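You operate a simulated robot arm through the tools that you are given. There is no shell and no other tool.

Carry out the task below with a simulated robot arm. There is one attempt and no reset: what you move stays moved.

Task
Shut down the flat press: switch off, handle up, arm clear, pressure low.

Only the result counts: the job must be done as asked and must still hold three seconds after the hand-in. Knocking over, shifting, dropping, spilling or breaking anything else fails it.

Robot
A 7-joint arm with a two-finger parallel gripper, fixed in place. Base frame: the origin is on the floor under the middle of its stand, x ahead of it, y to its left, z up. Units: m, degrees, N and s.
It reaches about 1.147 m from its shoulder. Its first joint turns from -166.0 to 166.0 degrees. Payload 3.43 kg.
The tool frame sits at the grasp point between the pads (the TCP): z along the fingers, y along the line on which they close. The tips reach 0.03 m beyond it. The gripper opens to 0.094 m. The fingers are 0.028 m wide and 0.01 m thick; the gripper's body (0.05 by 0.096 m) begins 0.055 m behind the TCP.
Orientation is that of the tool frame in the base frame, as a unit quaternion [w, x, y, z]. With the fingers straight down and closing along the base's y, the tool's x points along the base's -x, its y along +y and its z along -z.

Tools
- The arm moves only by the tool move_arm. Its argument "increments" is a list of rows, each an object of numbers (a shift or turn left out is 0, a gripper value left out holds the last): "dx", "dy", "dz": the shift along the base's x, y, z in units of 300 mm (1.0 is 300 mm); "ax", "ay", "az": the turn, a rotation vector about the base's x, y, z in units of 60 degrees (1.0 is 60 degrees); "jaw": the finger opening in m, from 0 to 0.094. In form: [{"dx": .., "dy": .., "dz": .., "ax": .., "ay": .., "az": .., "jaw": ..}, ...]. A call has 1 to 20 rows; each row is the pose to reach, as a shift and turn from the pose commanded when the call began. A call with a number of a shift or a turn outside -1 to 1 is refused whole. Rows are played at 5 a second. More than 0.05 m and 8.6 degrees between two rows, or a gripper value outside its range, and nothing of the call is played. A pose out of reach is approached as far as the arm can. The call stops where the force on the tool passes 90 N (or 10 N more than at its start, if that is more) or the arm is blocked; 0.2 s more then pass. Each finger travels about 0.045 m/s and halts on what it meets, pressing with about 28 N; the grip force reading is that of the motor and also rises with nothing between the fingers. The clock runs only during rows and for 0.2 s after the last one: add rows that repeat a pose to give the fingers time. The reply holds the time, the measured pose of the TCP, the force on the tool along the base axes, the opening and the grip force, in the units named above and with some noise, with the torque about the TCP (base axes, N m) and any sound that the robot's microphone picked up.
- Cameras (640 x 400 px; columns grow to the right, rows downward): "scene" is fixed at [0.0453, 0.6417, 1.5273]; the picture's right is [-0.41, -0.91, 0.00], its down [-0.36, 0.16, -0.92] and it looks along [0.84, -0.38, -0.39] (base axes); focal length 268 px, centre (320, 200). "wrist" rides on the gripper at [0.076, 0.014, -0.103] in the tool frame; the picture's right is [-0.18, 0.98, 0.00], its down [-0.75, -0.14, -0.64] and it looks along [-0.63, -0.12, 0.77] (tool axes); focal length 243 px, centre (320, 200). There is no depth. A picture from a camera that has moved, and an enlarged one, comes with that camera's place and axes in the base frame and with its lens. The place of the scene camera against the robot may be out by one fixed shift of up to 0.018 m in any direction.
- capture(camera): a new picture of that camera. It takes no simulated time.
- enlarge(camera, box): a new picture of the part [left, top, right, bottom] of that camera's present view, enlarged. It takes no simulated time.
- hand_in(): hands the job in; it is judged then, once.

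Nothing tells you positions but the pictures and the camera data. Unless the task says otherwise, let go and move clear before handing in.

The tools are called after "Call:" as a command line: name --argument value ..., lists and objects as JSON in quotes. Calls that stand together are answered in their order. move_arm: Moves the arm, as the interface text tells. Its arguments: {"type":"object","properties":{"increments":{"type":"array","items":{"type":"object","properties":{"dx":{"type":"number"},"dy":{"type":"number"},"dz":{"type":"number"},"ax":{"type":"number"},"ay":{"type":"number"},"az":{"type":"number"},"jaw":{"type":"number"}}}}},"required":["increments"]} The other tools are called the same way: capture (camera) takes a picture; enlarge (camera, box) takes an enlarged picture of a part of a camera's view; hand_in () hands the job in.

At the start:

```text
time_s: 0.0
position: [0.4064, 0.2986, 1.4786]
orientation: [-0.001, -0.001, 1.0, 0.0]
wrist_force: [-0.1, 0.8, -0.1]
moment: [0.0, 0.01, 0.01]
gripper_width: 0.0942
grasp_force: 0.1
```

scene: 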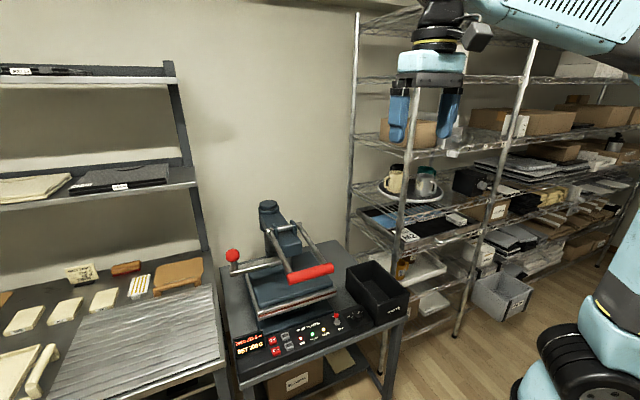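
wrist: 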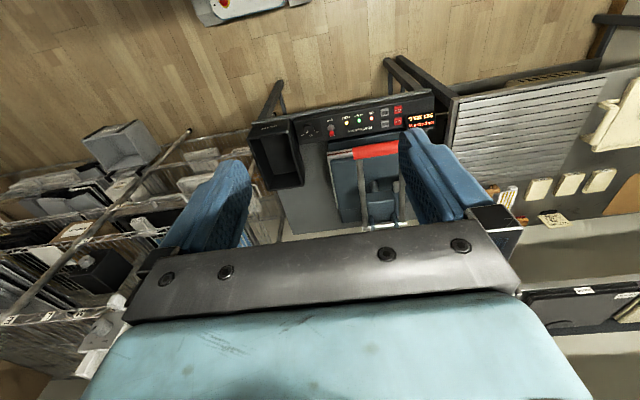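

I see a heat press on a small table ahead of the robot, with a red-gripped handle, a ball-tipped lever and a front control panel. I'll enlarge the views to read the controls before moving.

Call:
enlarge --camera "scene" --box '[210, 190, 420, 320]'

Call:
enlarge --camera "scene" --box '[220, 300, 380, 400]'

Call:
enlarge --camera "wrist" --box '[240, 80, 460, 220]'

```text
3.05 times, centred on (315, 255) of scene
camera zoom: at [0.0453, 0.6417, 1.5273], right [-0.41, -0.91, 0.0], down [-0.36, 0.16, -0.92], along [0.84, -0.38, -0.39], focal length 816 px, centre (335, 32)
```

zoom: 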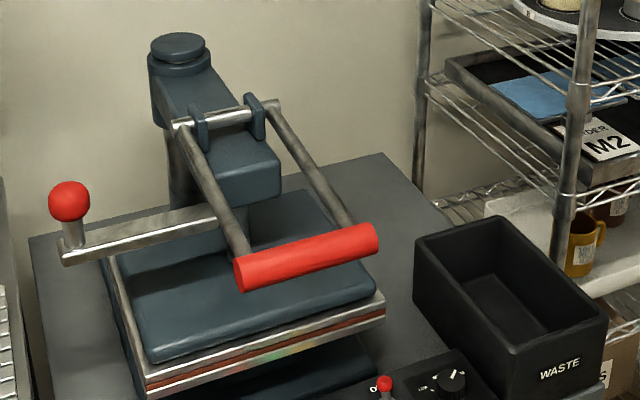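

```text
4.00 times, centred on (300, 350) of scene
camera zoom: at [0.0453, 0.6417, 1.5273], right [-0.41, -0.91, 0.0], down [-0.36, 0.16, -0.92], along [0.84, -0.38, -0.39], focal length 1072 px, centre (400, -400)
```

zoom: 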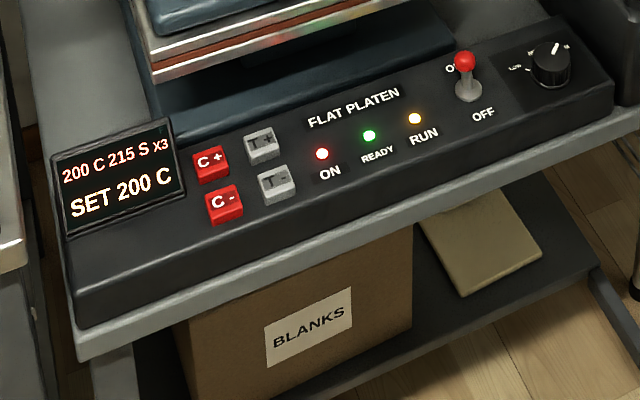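

```text
2.86 times, centred on (350, 150) of wrist
camera zoom: at [0.3284, 0.3136, 1.5801], right [0.18, 0.98, 0.0], down [0.75, -0.14, 0.64], along [0.63, -0.12, -0.77], focal length 693 px, centre (234, 343)
```

zoom: 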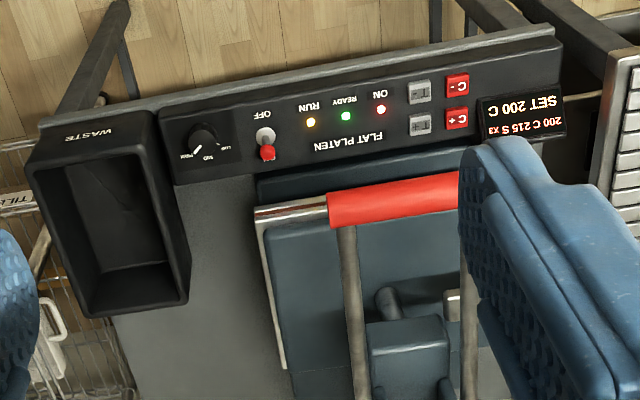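

The press faces the robot: the toggle looks to be near (0.69, 0.28, 0.77), the red grip near (0.62, 0.35, 1.05), and the pressure dial sits right of the switch. I'll lower the wrist camera a little in free space for a better second viewpoint.

Call:
move_arm --increments '[{"dx": -0.1, "dz": -0.15}, {"dx": -0.2, "dz": -0.3}, {"dx": -0.3, "dz": -0.45}, {"dx": -0.3, "dz": -0.6}, {"dx": -0.3, "dz": -0.75}, {"dx": -0.3, "dz": -0.85}, {"dx": -0.3, "dz": -0.85}]'

Call:
capture --camera "wrist"

Call:
capture --camera "scene"

```text
refused: row 1 steps farther than a row can; nothing moved
```

```text
taken
camera wrist: at [0.3284, 0.3136, 1.5801], right [0.18, 0.98, 0.0], down [0.75, -0.14, 0.64], along [0.63, -0.12, -0.77], focal length 243 px, centre (320, 200)
```

wrist: 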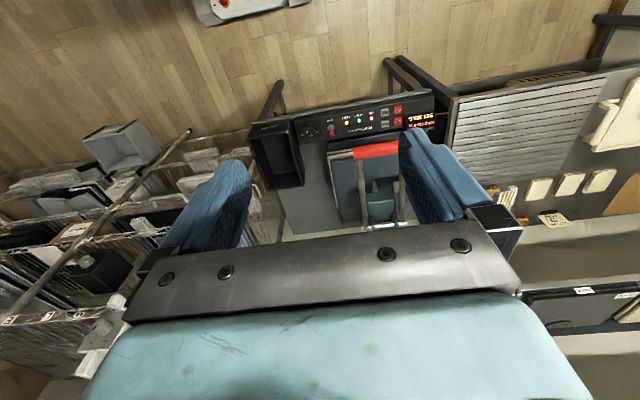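

```text
taken
```

scene: 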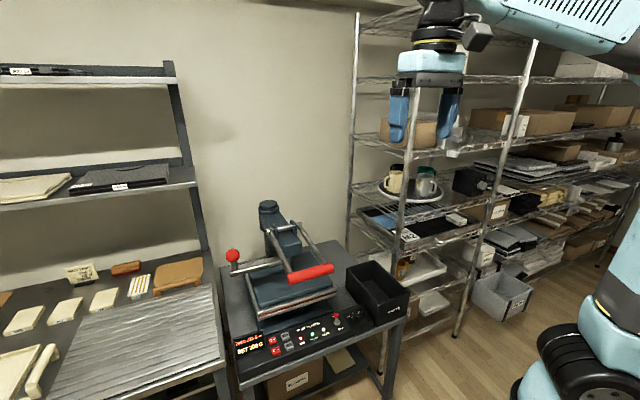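

The move was refused because a step was over 0.05 m; nothing moved. I'll repeat it with smaller steps, back and down to about (0.34, 0.30, 1.25).

Call:
move_arm --increments '[{"dx": -0.05, "dz": -0.14}, {"dx": -0.1, "dz": -0.28}, {"dx": -0.15, "dz": -0.42}, {"dx": -0.2, "dz": -0.56}, {"dx": -0.25, "dz": -0.7}, {"dx": -0.25, "dz": -0.8}, {"dx": -0.25, "dz": -0.8}]'

Call:
capture --camera "wrist"

Call:
enlarge --camera "wrist" --box '[220, 60, 480, 230]'

```text
time_s: 1.6
position: [0.33, 0.3006, 1.2396]
orientation: [0.0, 0.0, 1.0, 0.0]
wrist_force: [-0.5, 0.3, 0.5]
moment: [0.01, 0.04, -0.03]
gripper_width: 0.094
grasp_force: 0.2
```

```text
taken
camera wrist: at [0.2522, 0.3143, 1.3411], right [0.18, 0.98, 0.0], down [0.75, -0.14, 0.64], along [0.63, -0.12, -0.77], focal length 243 px, centre (320, 200)
```

wrist: 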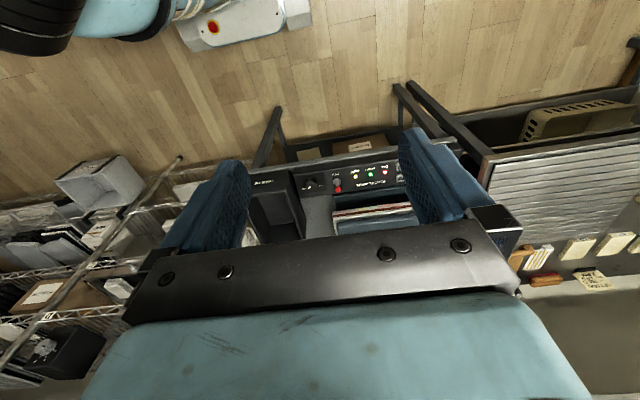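

```text
2.35 times, centred on (350, 145) of wrist
camera zoom: at [0.2522, 0.3143, 1.3411], right [0.18, 0.98, 0.0], down [0.75, -0.14, 0.64], along [0.63, -0.12, -0.77], focal length 571 px, centre (249, 329)
```

zoom: 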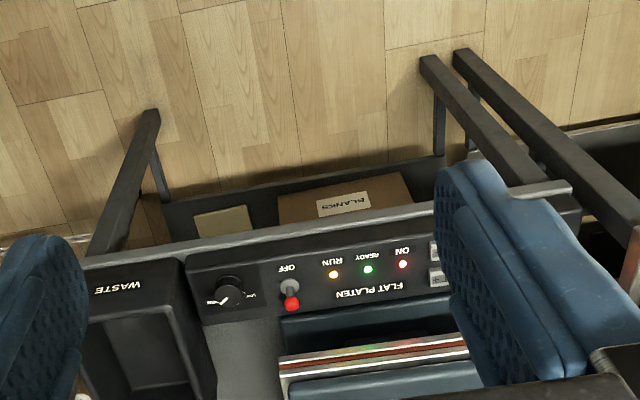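

The toggle's red ball triangulates to about (0.713, 0.283, 0.736) from two wrist views. Next I'll tilt the wrist so its camera looks forward, to see the handle, head and side lever.

Call:
move_arm --increments '[{"ay": -0.13, "dz": 0.1}, {"ay": -0.26, "dz": 0.2}, {"ay": -0.39, "dz": 0.3}, {"ay": -0.52, "dz": 0.4}, {"ay": -0.6, "dz": 0.5}, {"ay": -0.6, "dz": 0.5}]'

Call:
capture --camera "wrist"

Call:
enlarge --camera "wrist" --box '[220, 60, 480, 230]'

```text
time_s: 3.0
position: [0.3298, 0.3003, 1.3892]
orientation: [0.31, -0.001, 0.951, 0.0]
wrist_force: [0.4, 0.7, 0.2]
moment: [-0.03, 0.0, -0.02]
gripper_width: 0.0939
grasp_force: 0.0
```

```text
taken
camera wrist: at [0.2069, 0.314, 1.4267], right [0.15, 0.98, 0.11], down [0.23, -0.14, 0.96], along [0.96, -0.12, -0.25], focal length 243 px, centre (320, 200)
```

wrist: 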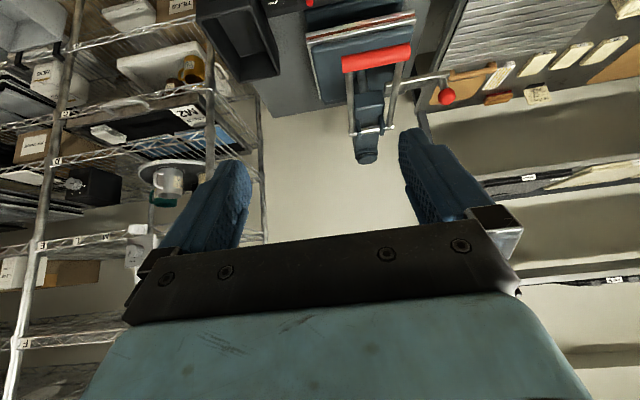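

```text
2.35 times, centred on (350, 145) of wrist
camera zoom: at [0.2069, 0.314, 1.4267], right [0.15, 0.98, 0.11], down [0.23, -0.14, 0.96], along [0.96, -0.12, -0.25], focal length 571 px, centre (249, 329)
```

zoom: 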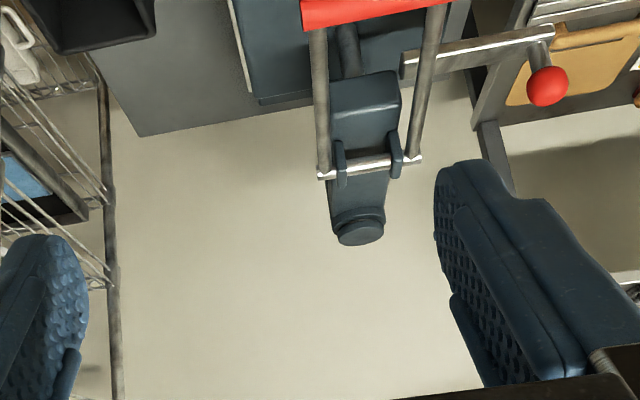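

I can now see the handle's hinge rod on the head, the two handle arms and the ball lever. I'll enlarge that region to measure them.

Call:
enlarge --camera "wrist" --box '[280, 0, 480, 125]'

Call:
enlarge --camera "wrist" --box '[320, 50, 480, 170]'

Call:
enlarge --camera "scene" --box '[220, 190, 350, 320]'

```text
3.20 times, centred on (380, 62) of wrist
camera zoom: at [0.2069, 0.314, 1.4267], right [0.15, 0.98, 0.11], down [0.23, -0.14, 0.96], along [0.96, -0.12, -0.25], focal length 776 px, centre (128, 640)
```

zoom: 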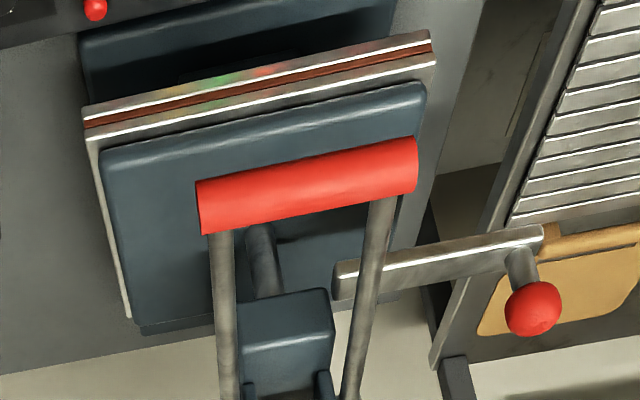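

```text
3.33 times, centred on (400, 110) of wrist
camera zoom: at [0.2069, 0.314, 1.4267], right [0.15, 0.98, 0.11], down [0.23, -0.14, 0.96], along [0.96, -0.12, -0.25], focal length 809 px, centre (53, 500)
```

zoom: 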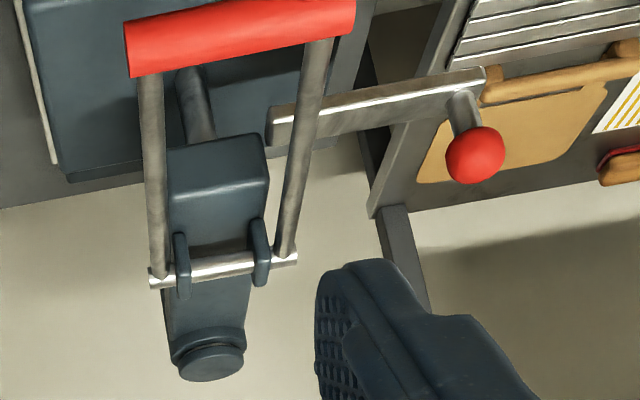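

```text
3.08 times, centred on (285, 255) of scene
camera zoom: at [0.0453, 0.6417, 1.5273], right [-0.41, -0.91, 0.0], down [-0.36, 0.16, -0.92], along [0.84, -0.38, -0.39], focal length 824 px, centre (428, 31)
```

zoom: 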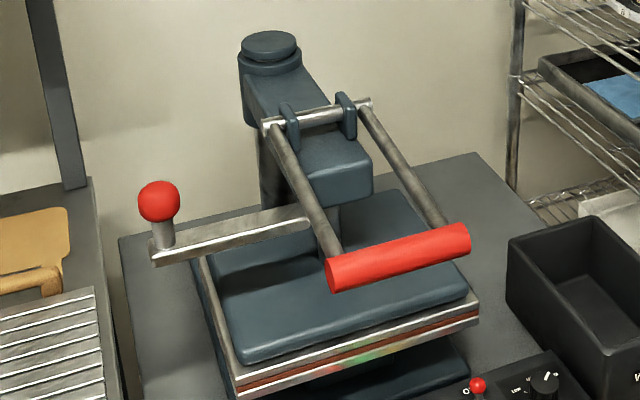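

The handle is down: its hinge rod is near (0.91, 0.41, 1.05) and the grip runs along y near (0.645, 0.34–0.48, 1.026). The swing lever's ball is near (0.827, 0.612, 1.03). I'll move close to the panel, staying in front of the handle, to inspect the switch and dial.

Call:
move_arm --increments '[{"dz": -0.14}, {"dz": -0.28, "dx": 0.05}, {"dz": -0.42, "dx": 0.1}, {"dz": -0.56, "dx": 0.15}, {"dz": -0.7, "dx": 0.2}, {"dz": -0.84, "dx": 0.25}, {"dz": -0.98, "dx": 0.3}, {"dz": -0.98, "dx": 0.3}]'

Call:
capture --camera "wrist"

Call:
capture --camera "scene"

```text
time_s: 4.8
position: [0.4212, 0.2986, 1.0942]
orientation: [0.309, 0.0, 0.951, 0.0]
wrist_force: [0.4, -0.4, 0.0]
moment: [0.02, -0.01, 0.02]
gripper_width: 0.0941
grasp_force: 0.0
```

```text
taken
camera wrist: at [0.2983, 0.3118, 1.1328], right [0.15, 0.98, 0.11], down [0.23, -0.14, 0.96], along [0.96, -0.12, -0.25], focal length 243 px, centre (320, 200)
```

wrist: 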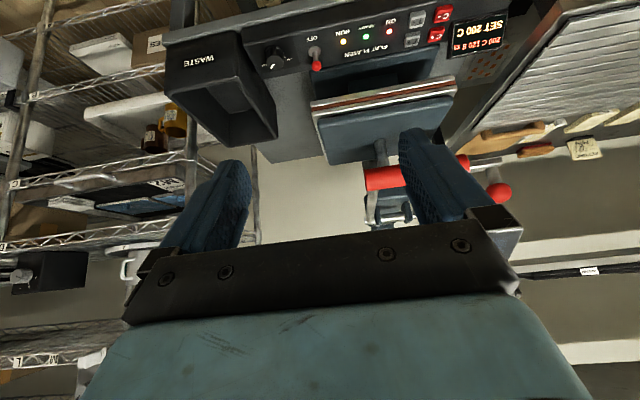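

```text
taken
```

scene: 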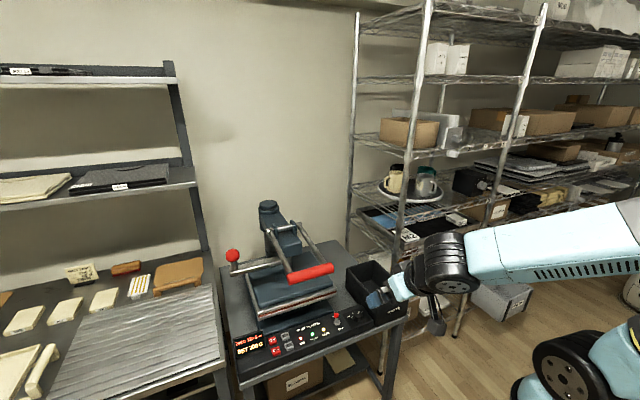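

The panel is now in clear view, with the handle and lever above it. I'll enlarge the switch, dial and display.

Call:
enlarge --camera "wrist" --box '[240, 20, 350, 90]'

Call:
enlarge --camera "wrist" --box '[300, 0, 520, 220]'

Call:
enlarge --camera "scene" --box '[300, 300, 380, 350]'

```text
5.71 times, centred on (295, 55) of wrist
camera zoom: at [0.2983, 0.3118, 1.1328], right [0.15, 0.98, 0.11], down [0.23, -0.14, 0.96], along [0.96, -0.12, -0.25], focal length 1386 px, centre (463, 1029)
```

zoom: 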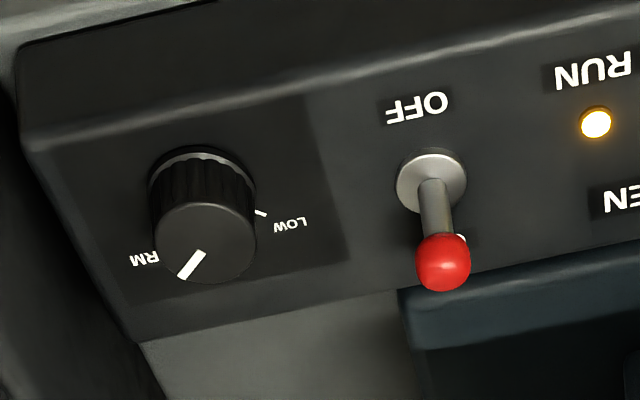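

```text
1.82 times, centred on (410, 110) of wrist
camera zoom: at [0.2983, 0.3118, 1.1328], right [0.15, 0.98, 0.11], down [0.23, -0.14, 0.96], along [0.96, -0.12, -0.25], focal length 441 px, centre (156, 364)
```

zoom: 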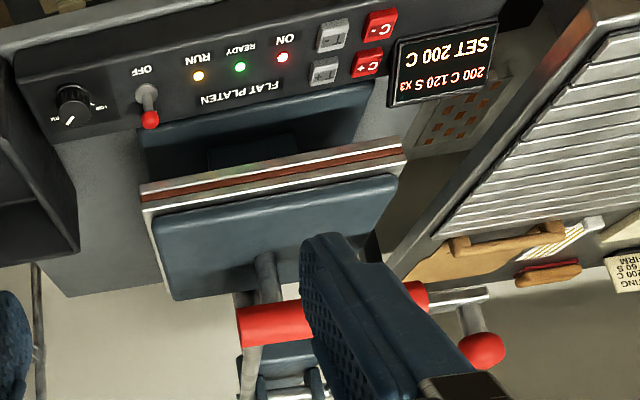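

```text
8.00 times, centred on (340, 325) of scene
camera zoom: at [0.0453, 0.6417, 1.5273], right [-0.41, -0.91, 0.0], down [-0.36, 0.16, -0.92], along [0.84, -0.38, -0.39], focal length 2143 px, centre (160, -800)
```

zoom: 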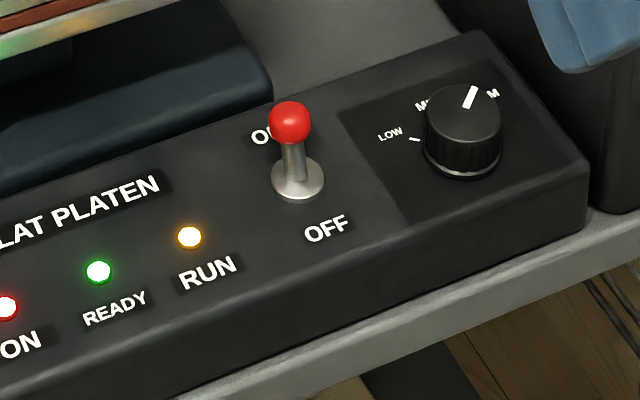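

The dial points towards FIRM at about (0.688, 0.205, 0.736), and LOW is on the +y side of it. The switch base is near (0.701, 0.285, 0.716), with the toggle leaning away towards ON. I'll check the bin beside the dial before deciding on an approach.

Call:
enlarge --camera "wrist" --box '[150, 0, 350, 170]'

Call:
enlarge --camera "scene" --box '[320, 230, 440, 350]'

```text
2.35 times, centred on (250, 85) of wrist
camera zoom: at [0.2983, 0.3118, 1.1328], right [0.15, 0.98, 0.11], down [0.23, -0.14, 0.96], along [0.96, -0.12, -0.25], focal length 571 px, centre (485, 471)
```

zoom: 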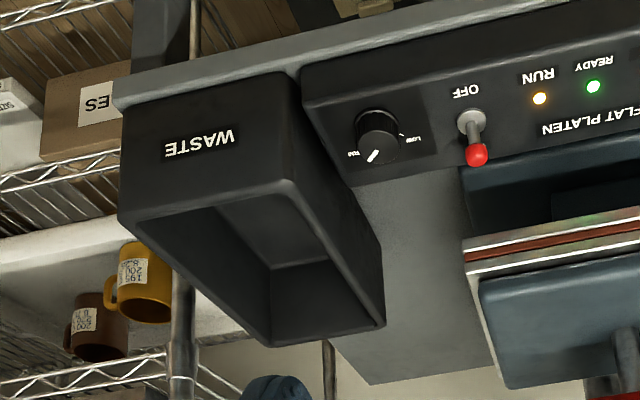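

```text
3.33 times, centred on (380, 290) of scene
camera zoom: at [0.0453, 0.6417, 1.5273], right [-0.41, -0.91, 0.0], down [-0.36, 0.16, -0.92], along [0.84, -0.38, -0.39], focal length 893 px, centre (120, -100)
```

zoom: 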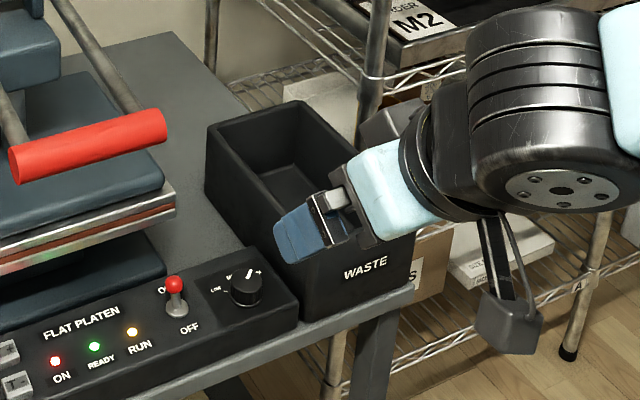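

The panel is nearly level at z≈0.713, and the bin rim stands at about z=0.80 with its near wall at y≈0.147. I'll start with the switch: bring the tilted gripper, jaw narrowed, to a spot 0.1 m short of the toggle ball.

Call:
move_arm --increments '[{"dx": 0.092, "dy": -0.006, "dz": -0.108, "jaw": 0.05}, {"dx": 0.184, "dy": -0.011, "dz": -0.216}, {"dx": 0.276, "dy": -0.017, "dz": -0.324}, {"dx": 0.368, "dy": -0.022, "dz": -0.431}, {"dx": 0.46, "dy": -0.028, "dz": -0.539}, {"dx": 0.552, "dy": -0.034, "dz": -0.647}, {"dx": 0.644, "dy": -0.039, "dz": -0.755}, {"dx": 0.737, "dy": -0.045, "dz": -0.863}, {"dx": 0.737, "dy": -0.045, "dz": -0.863}]'

Call:
capture --camera "wrist"

Call:
capture --camera "scene"

```text
time_s: 6.8
position: [0.6416, 0.288, 0.8338]
orientation: [0.309, 0.0, 0.951, 0.001]
wrist_force: [0.1, 0.5, 0.3]
moment: [0.01, -0.01, 0.01]
gripper_width: 0.05
grasp_force: 0.0
```

```text
taken
camera wrist: at [0.5194, 0.3017, 0.8722], right [0.15, 0.98, 0.11], down [0.23, -0.14, 0.96], along [0.96, -0.12, -0.25], focal length 243 px, centre (320, 200)
```

wrist: 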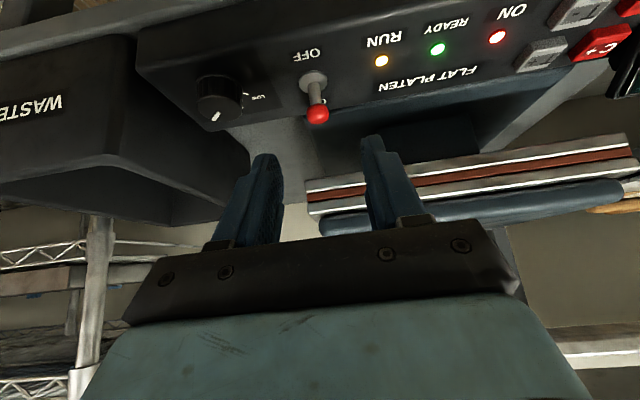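

```text
taken
```

scene: 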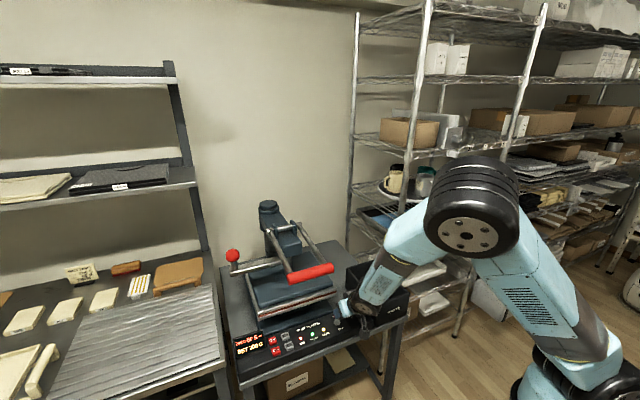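

The toggle ball is confirmed at about (0.710, 0.285, 0.742). I'll take a closer look at both controls from here.

Call:
enlarge --camera "wrist" --box '[170, 30, 370, 155]'

Call:
enlarge --camera "scene" --box '[290, 260, 410, 350]'

```text
3.20 times, centred on (270, 92) of wrist
camera zoom: at [0.5194, 0.3017, 0.8722], right [0.15, 0.98, 0.11], down [0.23, -0.14, 0.96], along [0.96, -0.12, -0.25], focal length 776 px, centre (480, 544)
```

zoom: 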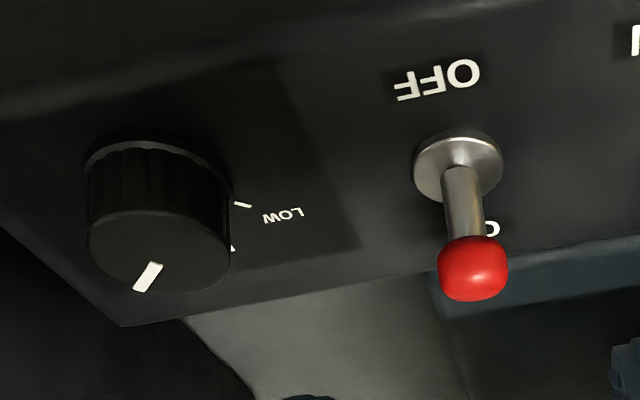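

```text
4.44 times, centred on (350, 305) of scene
camera zoom: at [0.0453, 0.6417, 1.5273], right [-0.41, -0.91, 0.0], down [-0.36, 0.16, -0.92], along [0.84, -0.38, -0.39], focal length 1190 px, centre (187, -267)
```

zoom: 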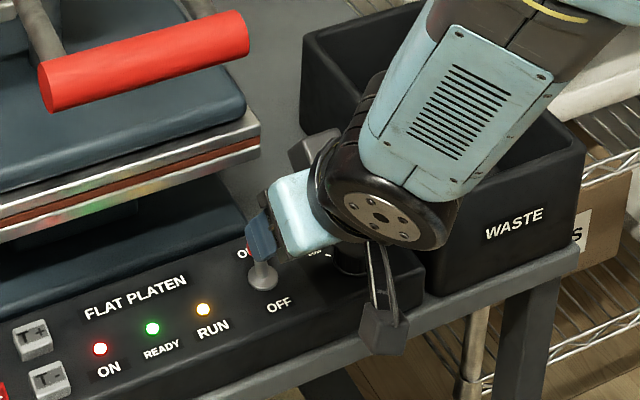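

The path to the toggle is clear of the bin and handle. I'll advance along the tool axis so the fingers straddle the ball without closing yet.

Call:
move_arm --increments '[{"dx": 0.05, "dy": -0.003, "dz": -0.067}, {"dx": 0.1, "dy": -0.005, "dz": -0.134}, {"dx": 0.15, "dy": -0.005, "dz": -0.2}, {"dx": 0.195, "dy": -0.005, "dz": -0.262}, {"dx": 0.195, "dy": -0.005, "dz": -0.262}]'

Call:
capture --camera "wrist"

Call:
enlarge --camera "scene" --box '[290, 260, 410, 350]'

```text
time_s: 8.0
position: [0.7007, 0.2832, 0.7575]
orientation: [0.309, 0.0, 0.951, 0.0]
wrist_force: [0.1, -0.2, 0.0]
moment: [0.02, -0.03, 0.01]
gripper_width: 0.0502
grasp_force: 0.1
```

```text
taken
camera wrist: at [0.5784, 0.2976, 0.7944], right [0.15, 0.98, 0.11], down [0.23, -0.14, 0.96], along [0.96, -0.12, -0.25], focal length 243 px, centre (320, 200)
```

wrist: 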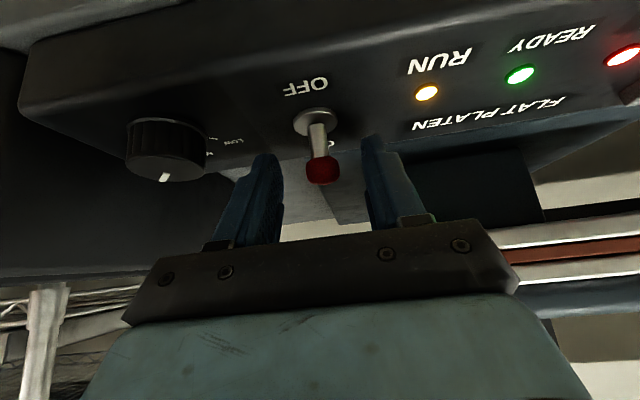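

```text
4.44 times, centred on (350, 305) of scene
camera zoom: at [0.0453, 0.6417, 1.5273], right [-0.41, -0.91, 0.0], down [-0.36, 0.16, -0.92], along [0.84, -0.38, -0.39], focal length 1190 px, centre (187, -267)
```

zoom: 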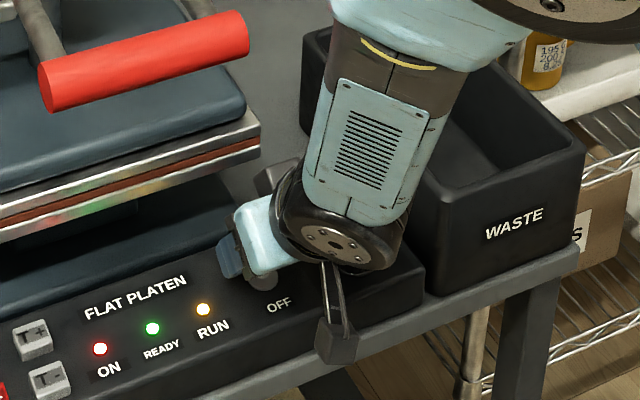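

The ball sits between the fingertips. I'll close on it now and check the grip.

Call:
move_arm --increments '[{"jaw": 0.012}, {"jaw": 0.012}, {"jaw": 0.012}, {"jaw": 0.012}]'

Call:
capture --camera "wrist"

```text
time_s: 9.0
position: [0.7001, 0.285, 0.7573]
orientation: [0.309, 0.0, 0.951, 0.0]
wrist_force: [0.5, 13.1, -2.1]
moment: [0.18, -0.06, 0.18]
gripper_width: 0.0194
grasp_force: 44.6
```

```text
taken
camera wrist: at [0.5783, 0.2987, 0.7945], right [0.15, 0.98, 0.11], down [0.23, -0.14, 0.96], along [0.96, -0.12, -0.25], focal length 243 px, centre (320, 200)
```

wrist: 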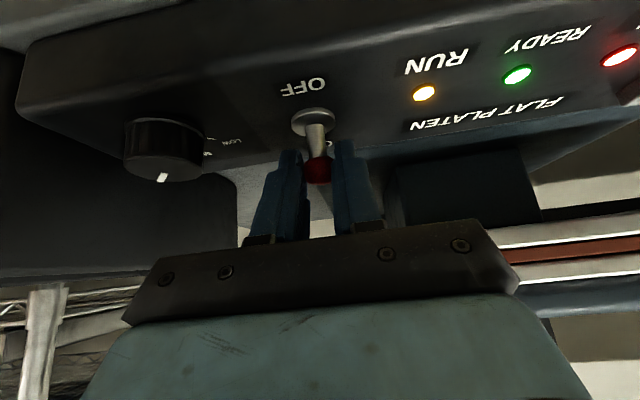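

The ball is gripped (opening 0.019 m). I'll pull it towards the robot along its short arc to the OFF side.

Call:
move_arm --increments '[{"dx": -0.02, "dy": 0.004, "dz": 0.005}, {"dx": -0.04, "dy": 0.004, "dz": 0.007}, {"dx": -0.06, "dy": 0.004, "dz": 0.005}, {"dx": -0.08, "dy": 0.004, "dz": 0.0}, {"dx": -0.095, "dy": 0.004, "dz": -0.006}, {"dx": -0.095, "dy": 0.004, "dz": -0.006}]'

Call:
capture --camera "wrist"

```text
time_s: 10.4
position: [0.6723, 0.2845, 0.7551]
orientation: [0.309, 0.0, 0.951, 0.0]
wrist_force: [17.0, -0.5, 9.7]
moment: [-0.36, -1.02, -0.11]
gripper_width: 0.0192
grasp_force: 45.1
heard: click
```

```text
taken
camera wrist: at [0.5497, 0.2991, 0.7926], right [0.15, 0.98, 0.11], down [0.23, -0.14, 0.96], along [0.96, -0.12, -0.25], focal length 243 px, centre (320, 200)
```

wrist: 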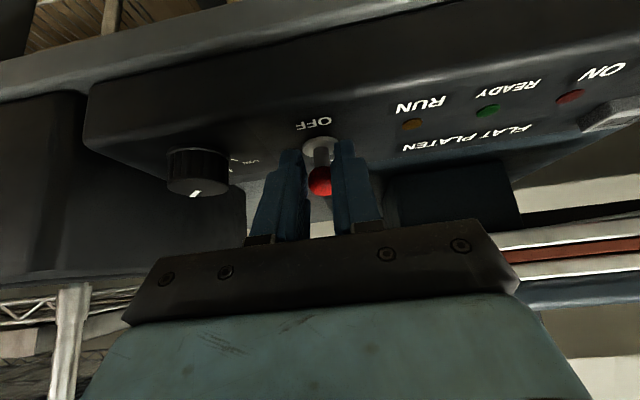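

A click, and the three lights went dark, so the switch is off. I'll open the jaw and back straight out.

Call:
move_arm --increments '[{"dx": 0.01, "jaw": 0.05}, {"dx": 0.01, "jaw": 0.05}, {"dx": 0.01, "jaw": 0.05}, {"dx": -0.06, "dz": 0.1}, {"dx": -0.13, "dz": 0.2}, {"dx": -0.2, "dz": 0.3}, {"dx": -0.2, "dz": 0.42}, {"dx": -0.2, "dz": 0.42}]'

Call:
capture --camera "wrist"

Call:
enlarge --camera "wrist" --box '[180, 0, 460, 170]'

Call:
enlarge --camera "scene" --box '[220, 300, 380, 400]'

```text
time_s: 12.2
position: [0.6103, 0.2867, 0.8802]
orientation: [0.309, 0.0, 0.951, 0.0]
wrist_force: [0.1, 0.0, -0.2]
moment: [-0.01, -0.04, 0.0]
gripper_width: 0.0499
grasp_force: 0.0
```

```text
taken
camera wrist: at [0.4877, 0.3001, 0.9186], right [0.15, 0.98, 0.11], down [0.23, -0.14, 0.96], along [0.96, -0.12, -0.25], focal length 243 px, centre (320, 200)
```

wrist: 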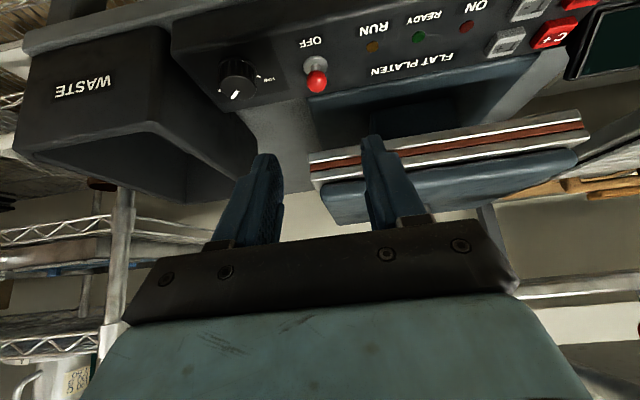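

```text
2.29 times, centred on (320, 85) of wrist
camera zoom: at [0.4877, 0.3001, 0.9186], right [0.15, 0.98, 0.11], down [0.23, -0.14, 0.96], along [0.96, -0.12, -0.25], focal length 555 px, centre (320, 463)
```

zoom: 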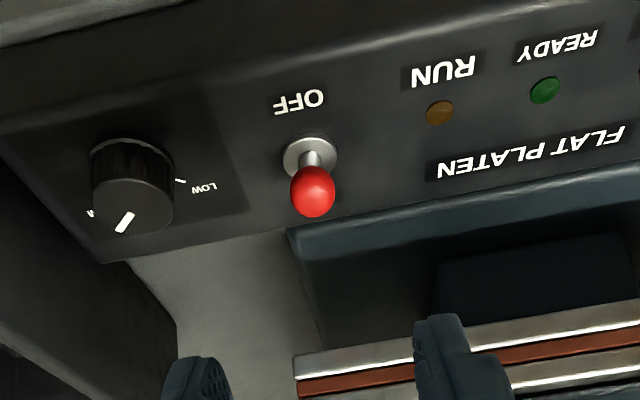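

```text
4.00 times, centred on (300, 350) of scene
camera zoom: at [0.0453, 0.6417, 1.5273], right [-0.41, -0.91, 0.0], down [-0.36, 0.16, -0.92], along [0.84, -0.38, -0.39], focal length 1072 px, centre (400, -400)
```

zoom: 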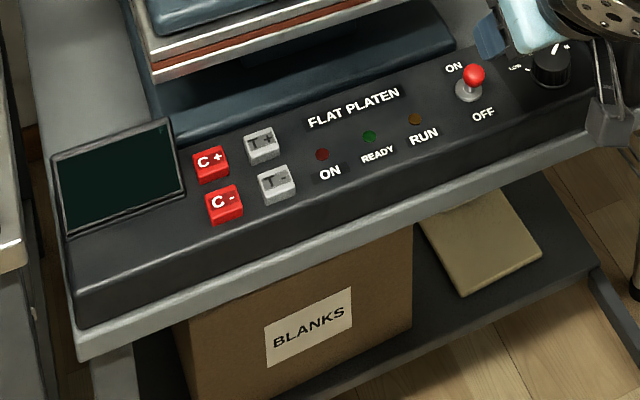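

The panel is dark and the toggle is on OFF. Next is the pressure dial: I'll bring the tool near vertical above it at about (0.687, 0.205), staying on the -y side of the handle.

Call:
move_arm --increments '[{"dx": 0.0, "dy": -0.08, "dz": 0.06, "ay": 0.1}, {"dx": 0.03, "dy": -0.16, "dz": 0.1, "ay": 0.2}, {"dx": 0.1, "dy": -0.24, "dz": 0.13, "ay": 0.31}, {"dx": 0.18, "dy": -0.272, "dz": 0.15, "ay": 0.42}, {"dx": 0.256, "dy": -0.272, "dz": 0.16, "ay": 0.533}, {"dx": 0.256, "dy": -0.272, "dz": 0.16, "ay": 0.533}]'

Call:
capture --camera "wrist"

Call:
capture --camera "scene"

```text
time_s: 13.6
position: [0.6882, 0.2033, 0.9295]
orientation: [0.034, -0.001, 0.999, 0.0]
wrist_force: [-0.3, 0.2, 0.6]
moment: [-0.01, 0.02, -0.02]
gripper_width: 0.0499
grasp_force: 0.1
```

```text
taken
camera wrist: at [0.6051, 0.2179, 1.0256], right [0.18, 0.98, 0.01], down [0.71, -0.14, 0.69], along [0.68, -0.12, -0.72], focal length 243 px, centre (320, 200)
```

wrist: 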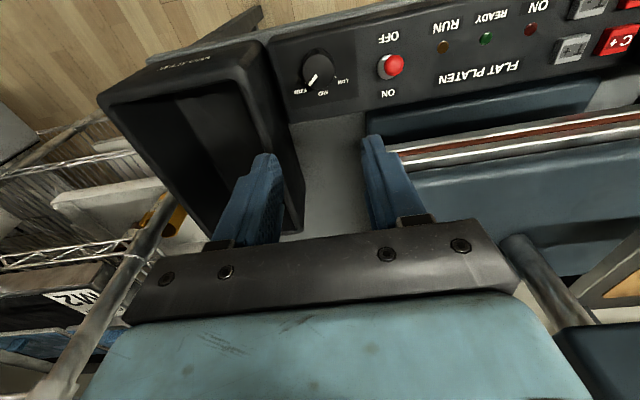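

```text
taken
```

scene: 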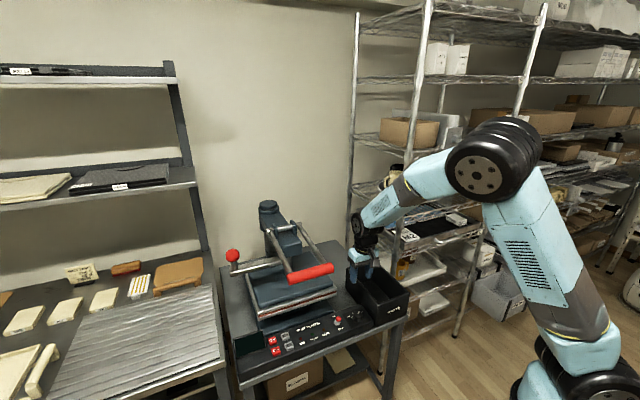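

Call:
enlarge --camera "wrist" --box '[270, 20, 430, 120]'

Call:
enlarge --camera "scene" --box '[290, 230, 410, 350]'

```text
4.00 times, centred on (350, 70) of wrist
camera zoom: at [0.6051, 0.2179, 1.0256], right [0.18, 0.98, 0.01], down [0.71, -0.14, 0.69], along [0.68, -0.12, -0.72], focal length 970 px, centre (200, 720)
```

zoom: 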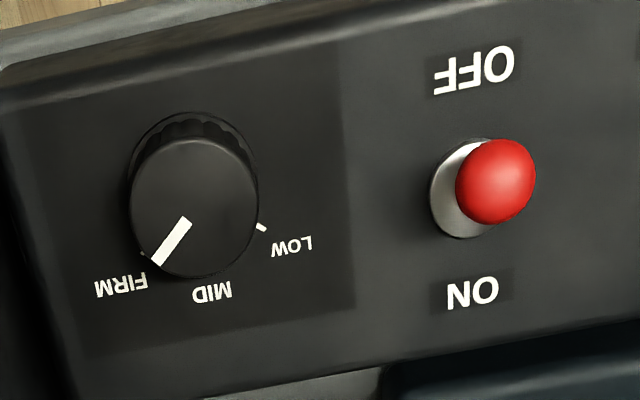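

```text
3.33 times, centred on (350, 290) of scene
camera zoom: at [0.0453, 0.6417, 1.5273], right [-0.41, -0.91, 0.0], down [-0.36, 0.16, -0.92], along [0.84, -0.38, -0.39], focal length 893 px, centre (220, -100)
```

zoom: 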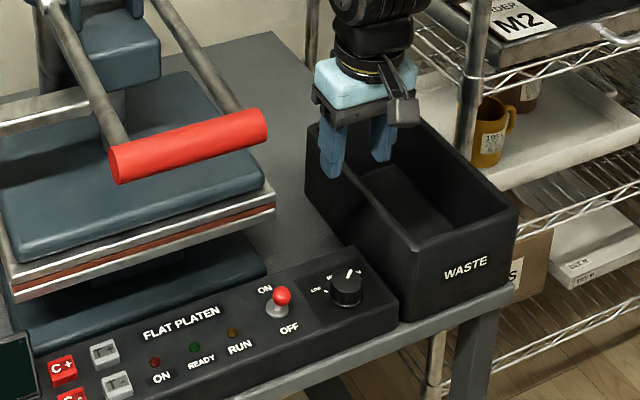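

The near-vertical view shows the pointer on FIRM, about −50° from straight ahead, with MID at 0° and LOW at +50°, so the dial needs about +100°. I'll check the bin wall clearance beside the dial before going down.

Call:
enlarge --camera "wrist" --box '[90, 10, 350, 240]'

```text
1.74 times, centred on (220, 125) of wrist
camera zoom: at [0.6051, 0.2179, 1.0256], right [0.18, 0.98, 0.01], down [0.71, -0.14, 0.69], along [0.68, -0.12, -0.72], focal length 422 px, centre (494, 330)
```

zoom: 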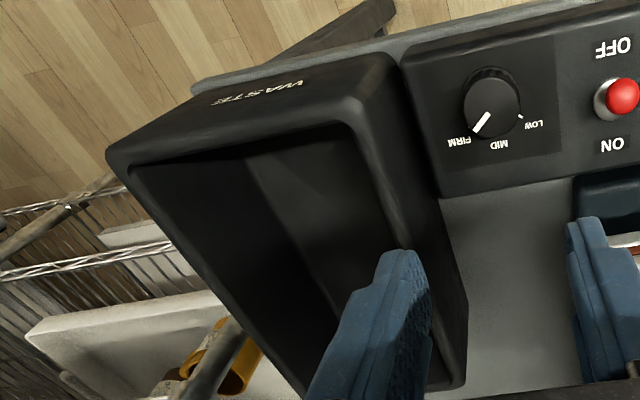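

The bin wall is at y≈0.145, so it's 60 mm from the dial axis, which is enough clearance. I'll turn the gripper −100° about the dial's axis at height so the working turn ends with the camera away from the bin.

Call:
move_arm --increments '[{"ax": 0.01, "az": -0.138, "jaw": 0.06}, {"ax": 0.019, "az": -0.277}, {"ax": 0.029, "az": -0.415}, {"ax": 0.039, "az": -0.554}, {"ax": 0.048, "az": -0.692}, {"ax": 0.058, "az": -0.831}, {"ax": 0.058, "az": -0.831}]'

Call:
capture --camera "scene"

```text
time_s: 15.2
position: [0.6872, 0.2032, 0.9294]
orientation: [0.031, 0.424, 0.905, 0.014]
wrist_force: [-0.4, 0.0, 0.8]
moment: [0.02, 0.02, 0.0]
gripper_width: 0.0602
grasp_force: 0.1
```

```text
taken
```

scene: 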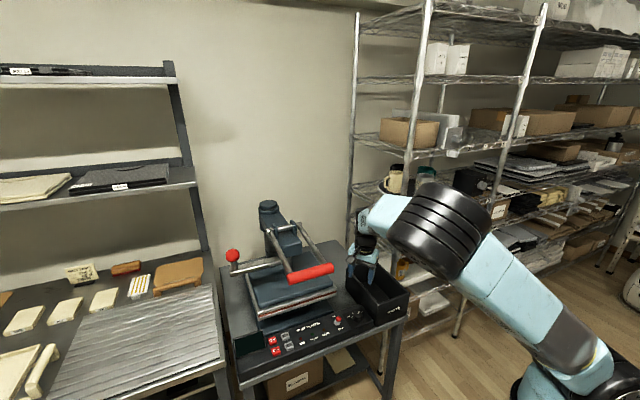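

The wrist turned without trouble. I'll work the dial in two 50° turns rather than one, so the arm stays in this comfortable posture; first a look to confirm centring.

Call:
capture --camera "wrist"

Call:
enlarge --camera "scene" --box '[290, 200, 480, 350]'

```text
taken
camera wrist: at [0.6425, 0.2716, 1.0279], right [0.87, 0.49, 0.06], down [0.33, -0.67, 0.67], along [0.37, -0.56, -0.74], focal length 243 px, centre (320, 200)
```

wrist: 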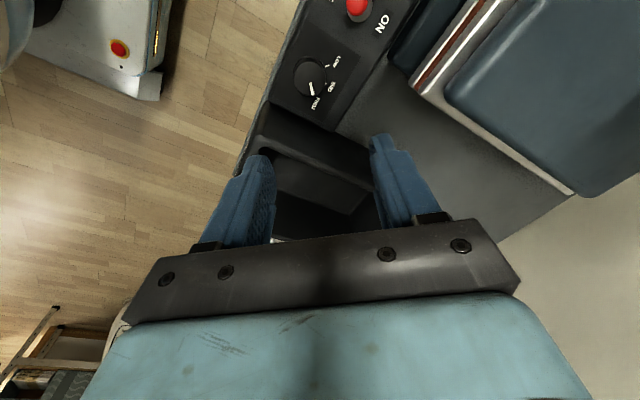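

```text
2.67 times, centred on (385, 275) of scene
camera zoom: at [0.0453, 0.6417, 1.5273], right [-0.41, -0.91, 0.0], down [-0.36, 0.16, -0.92], along [0.84, -0.38, -0.39], focal length 714 px, centre (147, 0)
```

zoom: 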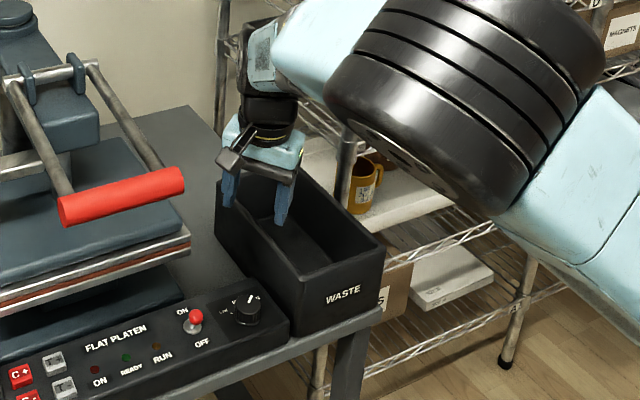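

The dial lies on the tool axis at about (0.687, 0.206). I'll descend so the fingertips straddle it just above the panel.

Call:
move_arm --increments '[{"dx": -0.003, "dy": 0.007, "dz": -0.13}, {"dx": -0.003, "dy": 0.007, "dz": -0.26}, {"dx": -0.003, "dy": 0.007, "dz": -0.38}, {"dx": -0.003, "dy": 0.007, "dz": -0.48}, {"dx": -0.003, "dy": 0.007, "dz": -0.55}, {"dx": -0.003, "dy": 0.007, "dz": -0.6}, {"dx": -0.003, "dy": 0.007, "dz": -0.6}]'

Call:
capture --camera "wrist"

Call:
enlarge --camera "scene" --box '[290, 200, 480, 350]'

```text
time_s: 16.8
position: [0.6881, 0.2048, 0.7495]
orientation: [0.031, 0.422, 0.906, 0.014]
wrist_force: [-0.5, -0.2, 0.1]
moment: [0.01, 0.02, -0.01]
gripper_width: 0.0599
grasp_force: 0.0
```

```text
taken
camera wrist: at [0.6414, 0.2721, 0.8486], right [0.87, 0.49, 0.06], down [0.33, -0.67, 0.67], along [0.37, -0.56, -0.74], focal length 243 px, centre (320, 200)
```

wrist: 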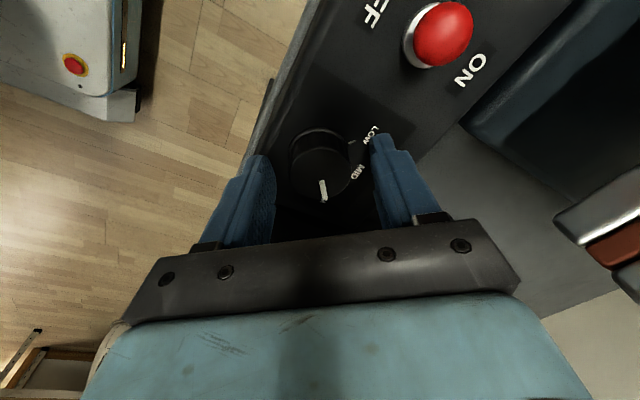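

```text
2.67 times, centred on (385, 275) of scene
camera zoom: at [0.0453, 0.6417, 1.5273], right [-0.41, -0.91, 0.0], down [-0.36, 0.16, -0.92], along [0.84, -0.38, -0.39], focal length 714 px, centre (147, 0)
```

zoom: 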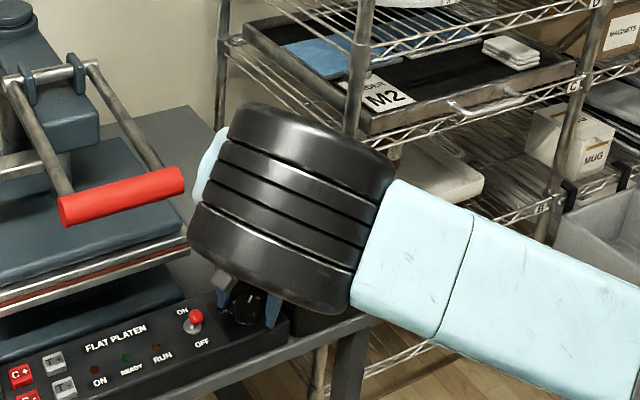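

The fingers are around the dial with no contact force. I'll close on it.

Call:
move_arm --increments '[{"jaw": 0.028}, {"jaw": 0.028}, {"jaw": 0.028}, {"jaw": 0.028}]'

Call:
capture --camera "wrist"

```text
time_s: 17.8
position: [0.6871, 0.2041, 0.7501]
orientation: [0.032, 0.422, 0.906, 0.013]
wrist_force: [-2.3, -1.8, 0.0]
moment: [-0.53, 0.81, 0.02]
gripper_width: 0.036
grasp_force: 44.8
```

```text
taken
camera wrist: at [0.6412, 0.272, 0.8487], right [0.87, 0.49, 0.06], down [0.33, -0.67, 0.67], along [0.37, -0.56, -0.74], focal length 243 px, centre (320, 200)
```

wrist: 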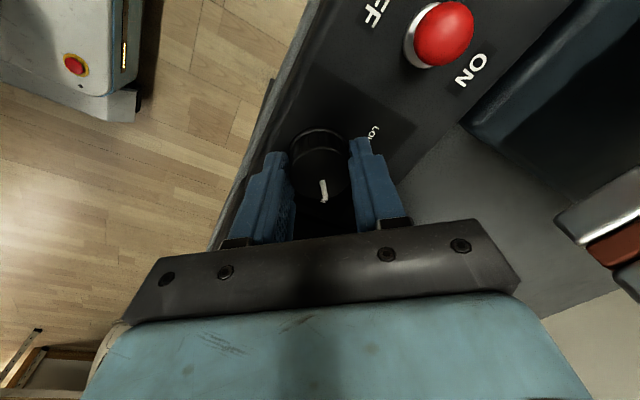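

The dial is held (0.036 m wide). Now the first +50° turn about its axis.

Call:
move_arm --increments '[{"ax": -0.008, "az": 0.12}, {"ax": -0.017, "az": 0.24}, {"ax": -0.025, "az": 0.36}, {"ax": -0.034, "az": 0.48}, {"ax": -0.042, "az": 0.6}, {"ax": -0.05, "az": 0.72}, {"ax": -0.058, "az": 0.831}, {"ax": -0.058, "az": 0.831}]'

Call:
capture --camera "wrist"

Call:
enlarge --camera "scene" --box '[290, 250, 410, 350]'

```text
time_s: 19.6
position: [0.687, 0.2047, 0.7489]
orientation: [0.036, -0.001, 0.999, 0.0]
wrist_force: [-5.9, -15.4, -2.0]
moment: [0.03, -0.04, -0.02]
gripper_width: 0.0353
grasp_force: 45.4
```

```text
taken
camera wrist: at [0.6031, 0.2189, 0.8456], right [0.18, 0.98, 0.01], down [0.71, -0.14, 0.69], along [0.68, -0.12, -0.72], focal length 243 px, centre (320, 200)
```

wrist: 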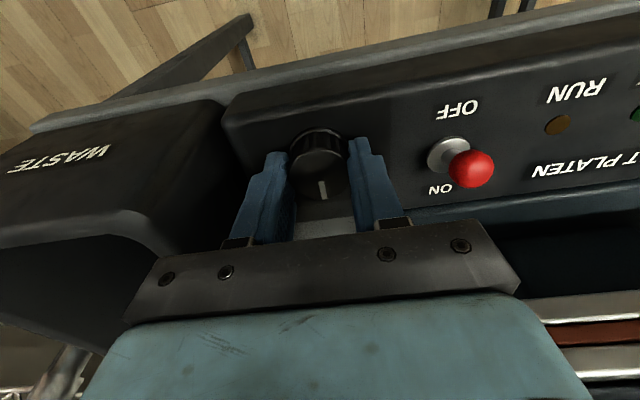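

```text
4.00 times, centred on (350, 300) of scene
camera zoom: at [0.0453, 0.6417, 1.5273], right [-0.41, -0.91, 0.0], down [-0.36, 0.16, -0.92], along [0.84, -0.38, -0.39], focal length 1072 px, centre (200, -200)
```

zoom: 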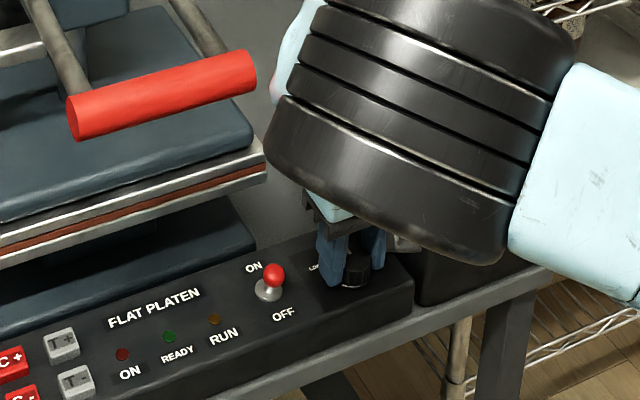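

The pointer is on MID. I'll open, turn the gripper back −50° around the dial, and re-grip for the second turn.

Call:
move_arm --increments '[{"jaw": 0.06}, {"jaw": 0.06}, {"jaw": 0.06}, {"ax": 0.008, "az": -0.12}, {"ax": 0.017, "az": -0.24}, {"ax": 0.025, "az": -0.36}, {"ax": 0.034, "az": -0.48}, {"ax": 0.042, "az": -0.6}, {"ax": 0.05, "az": -0.72}, {"ax": 0.058, "az": -0.831}, {"ax": 0.058, "az": -0.831}]'

Call:
capture --camera "wrist"

```text
time_s: 22.0
position: [0.6863, 0.206, 0.749]
orientation: [0.032, 0.423, 0.906, 0.014]
wrist_force: [1.0, 0.7, -0.6]
moment: [0.0, 0.03, 0.02]
gripper_width: 0.0599
grasp_force: 0.0
```

```text
taken
camera wrist: at [0.6414, 0.2735, 0.8476], right [0.87, 0.49, 0.06], down [0.33, -0.67, 0.67], along [0.37, -0.56, -0.74], focal length 243 px, centre (320, 200)
```

wrist: 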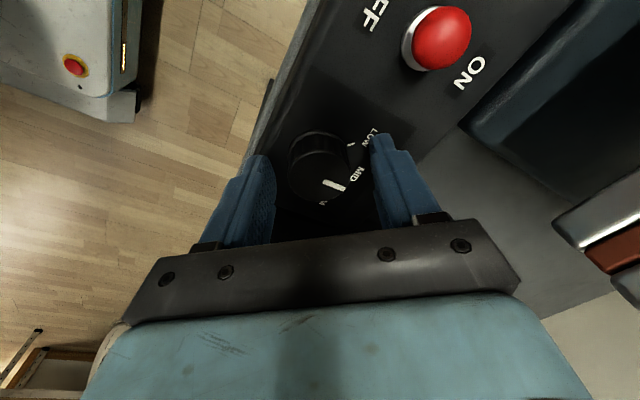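

The pointer sits just short of MID, so about 57° remains. I'll close and make the second turn.

Call:
move_arm --increments '[{"jaw": 0.028}, {"jaw": 0.028}, {"jaw": 0.028}, {"jaw": 0.028}, {"ax": -0.008, "az": 0.12}, {"ax": -0.017, "az": 0.24}, {"ax": -0.025, "az": 0.36}, {"ax": -0.034, "az": 0.48}, {"ax": -0.042, "az": 0.6}, {"ax": -0.05, "az": 0.72}, {"ax": -0.059, "az": 0.84}, {"ax": -0.067, "az": 0.96}, {"ax": -0.067, "az": 0.96}]'

Call:
capture --camera "wrist"

```text
time_s: 24.8
position: [0.6883, 0.2048, 0.7491]
orientation: [0.036, -0.068, 0.997, -0.003]
wrist_force: [-2.5, -25.5, -8.4]
moment: [0.25, -0.53, -0.29]
gripper_width: 0.0356
grasp_force: 45.4
```

```text
taken
camera wrist: at [0.6033, 0.2089, 0.8453], right [0.05, 1.0, 0.0], down [0.72, -0.04, 0.7], along [0.69, -0.03, -0.72], focal length 243 px, centre (320, 200)
```

wrist: 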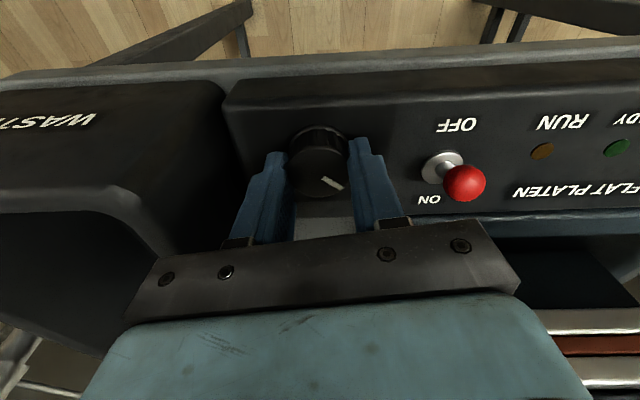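

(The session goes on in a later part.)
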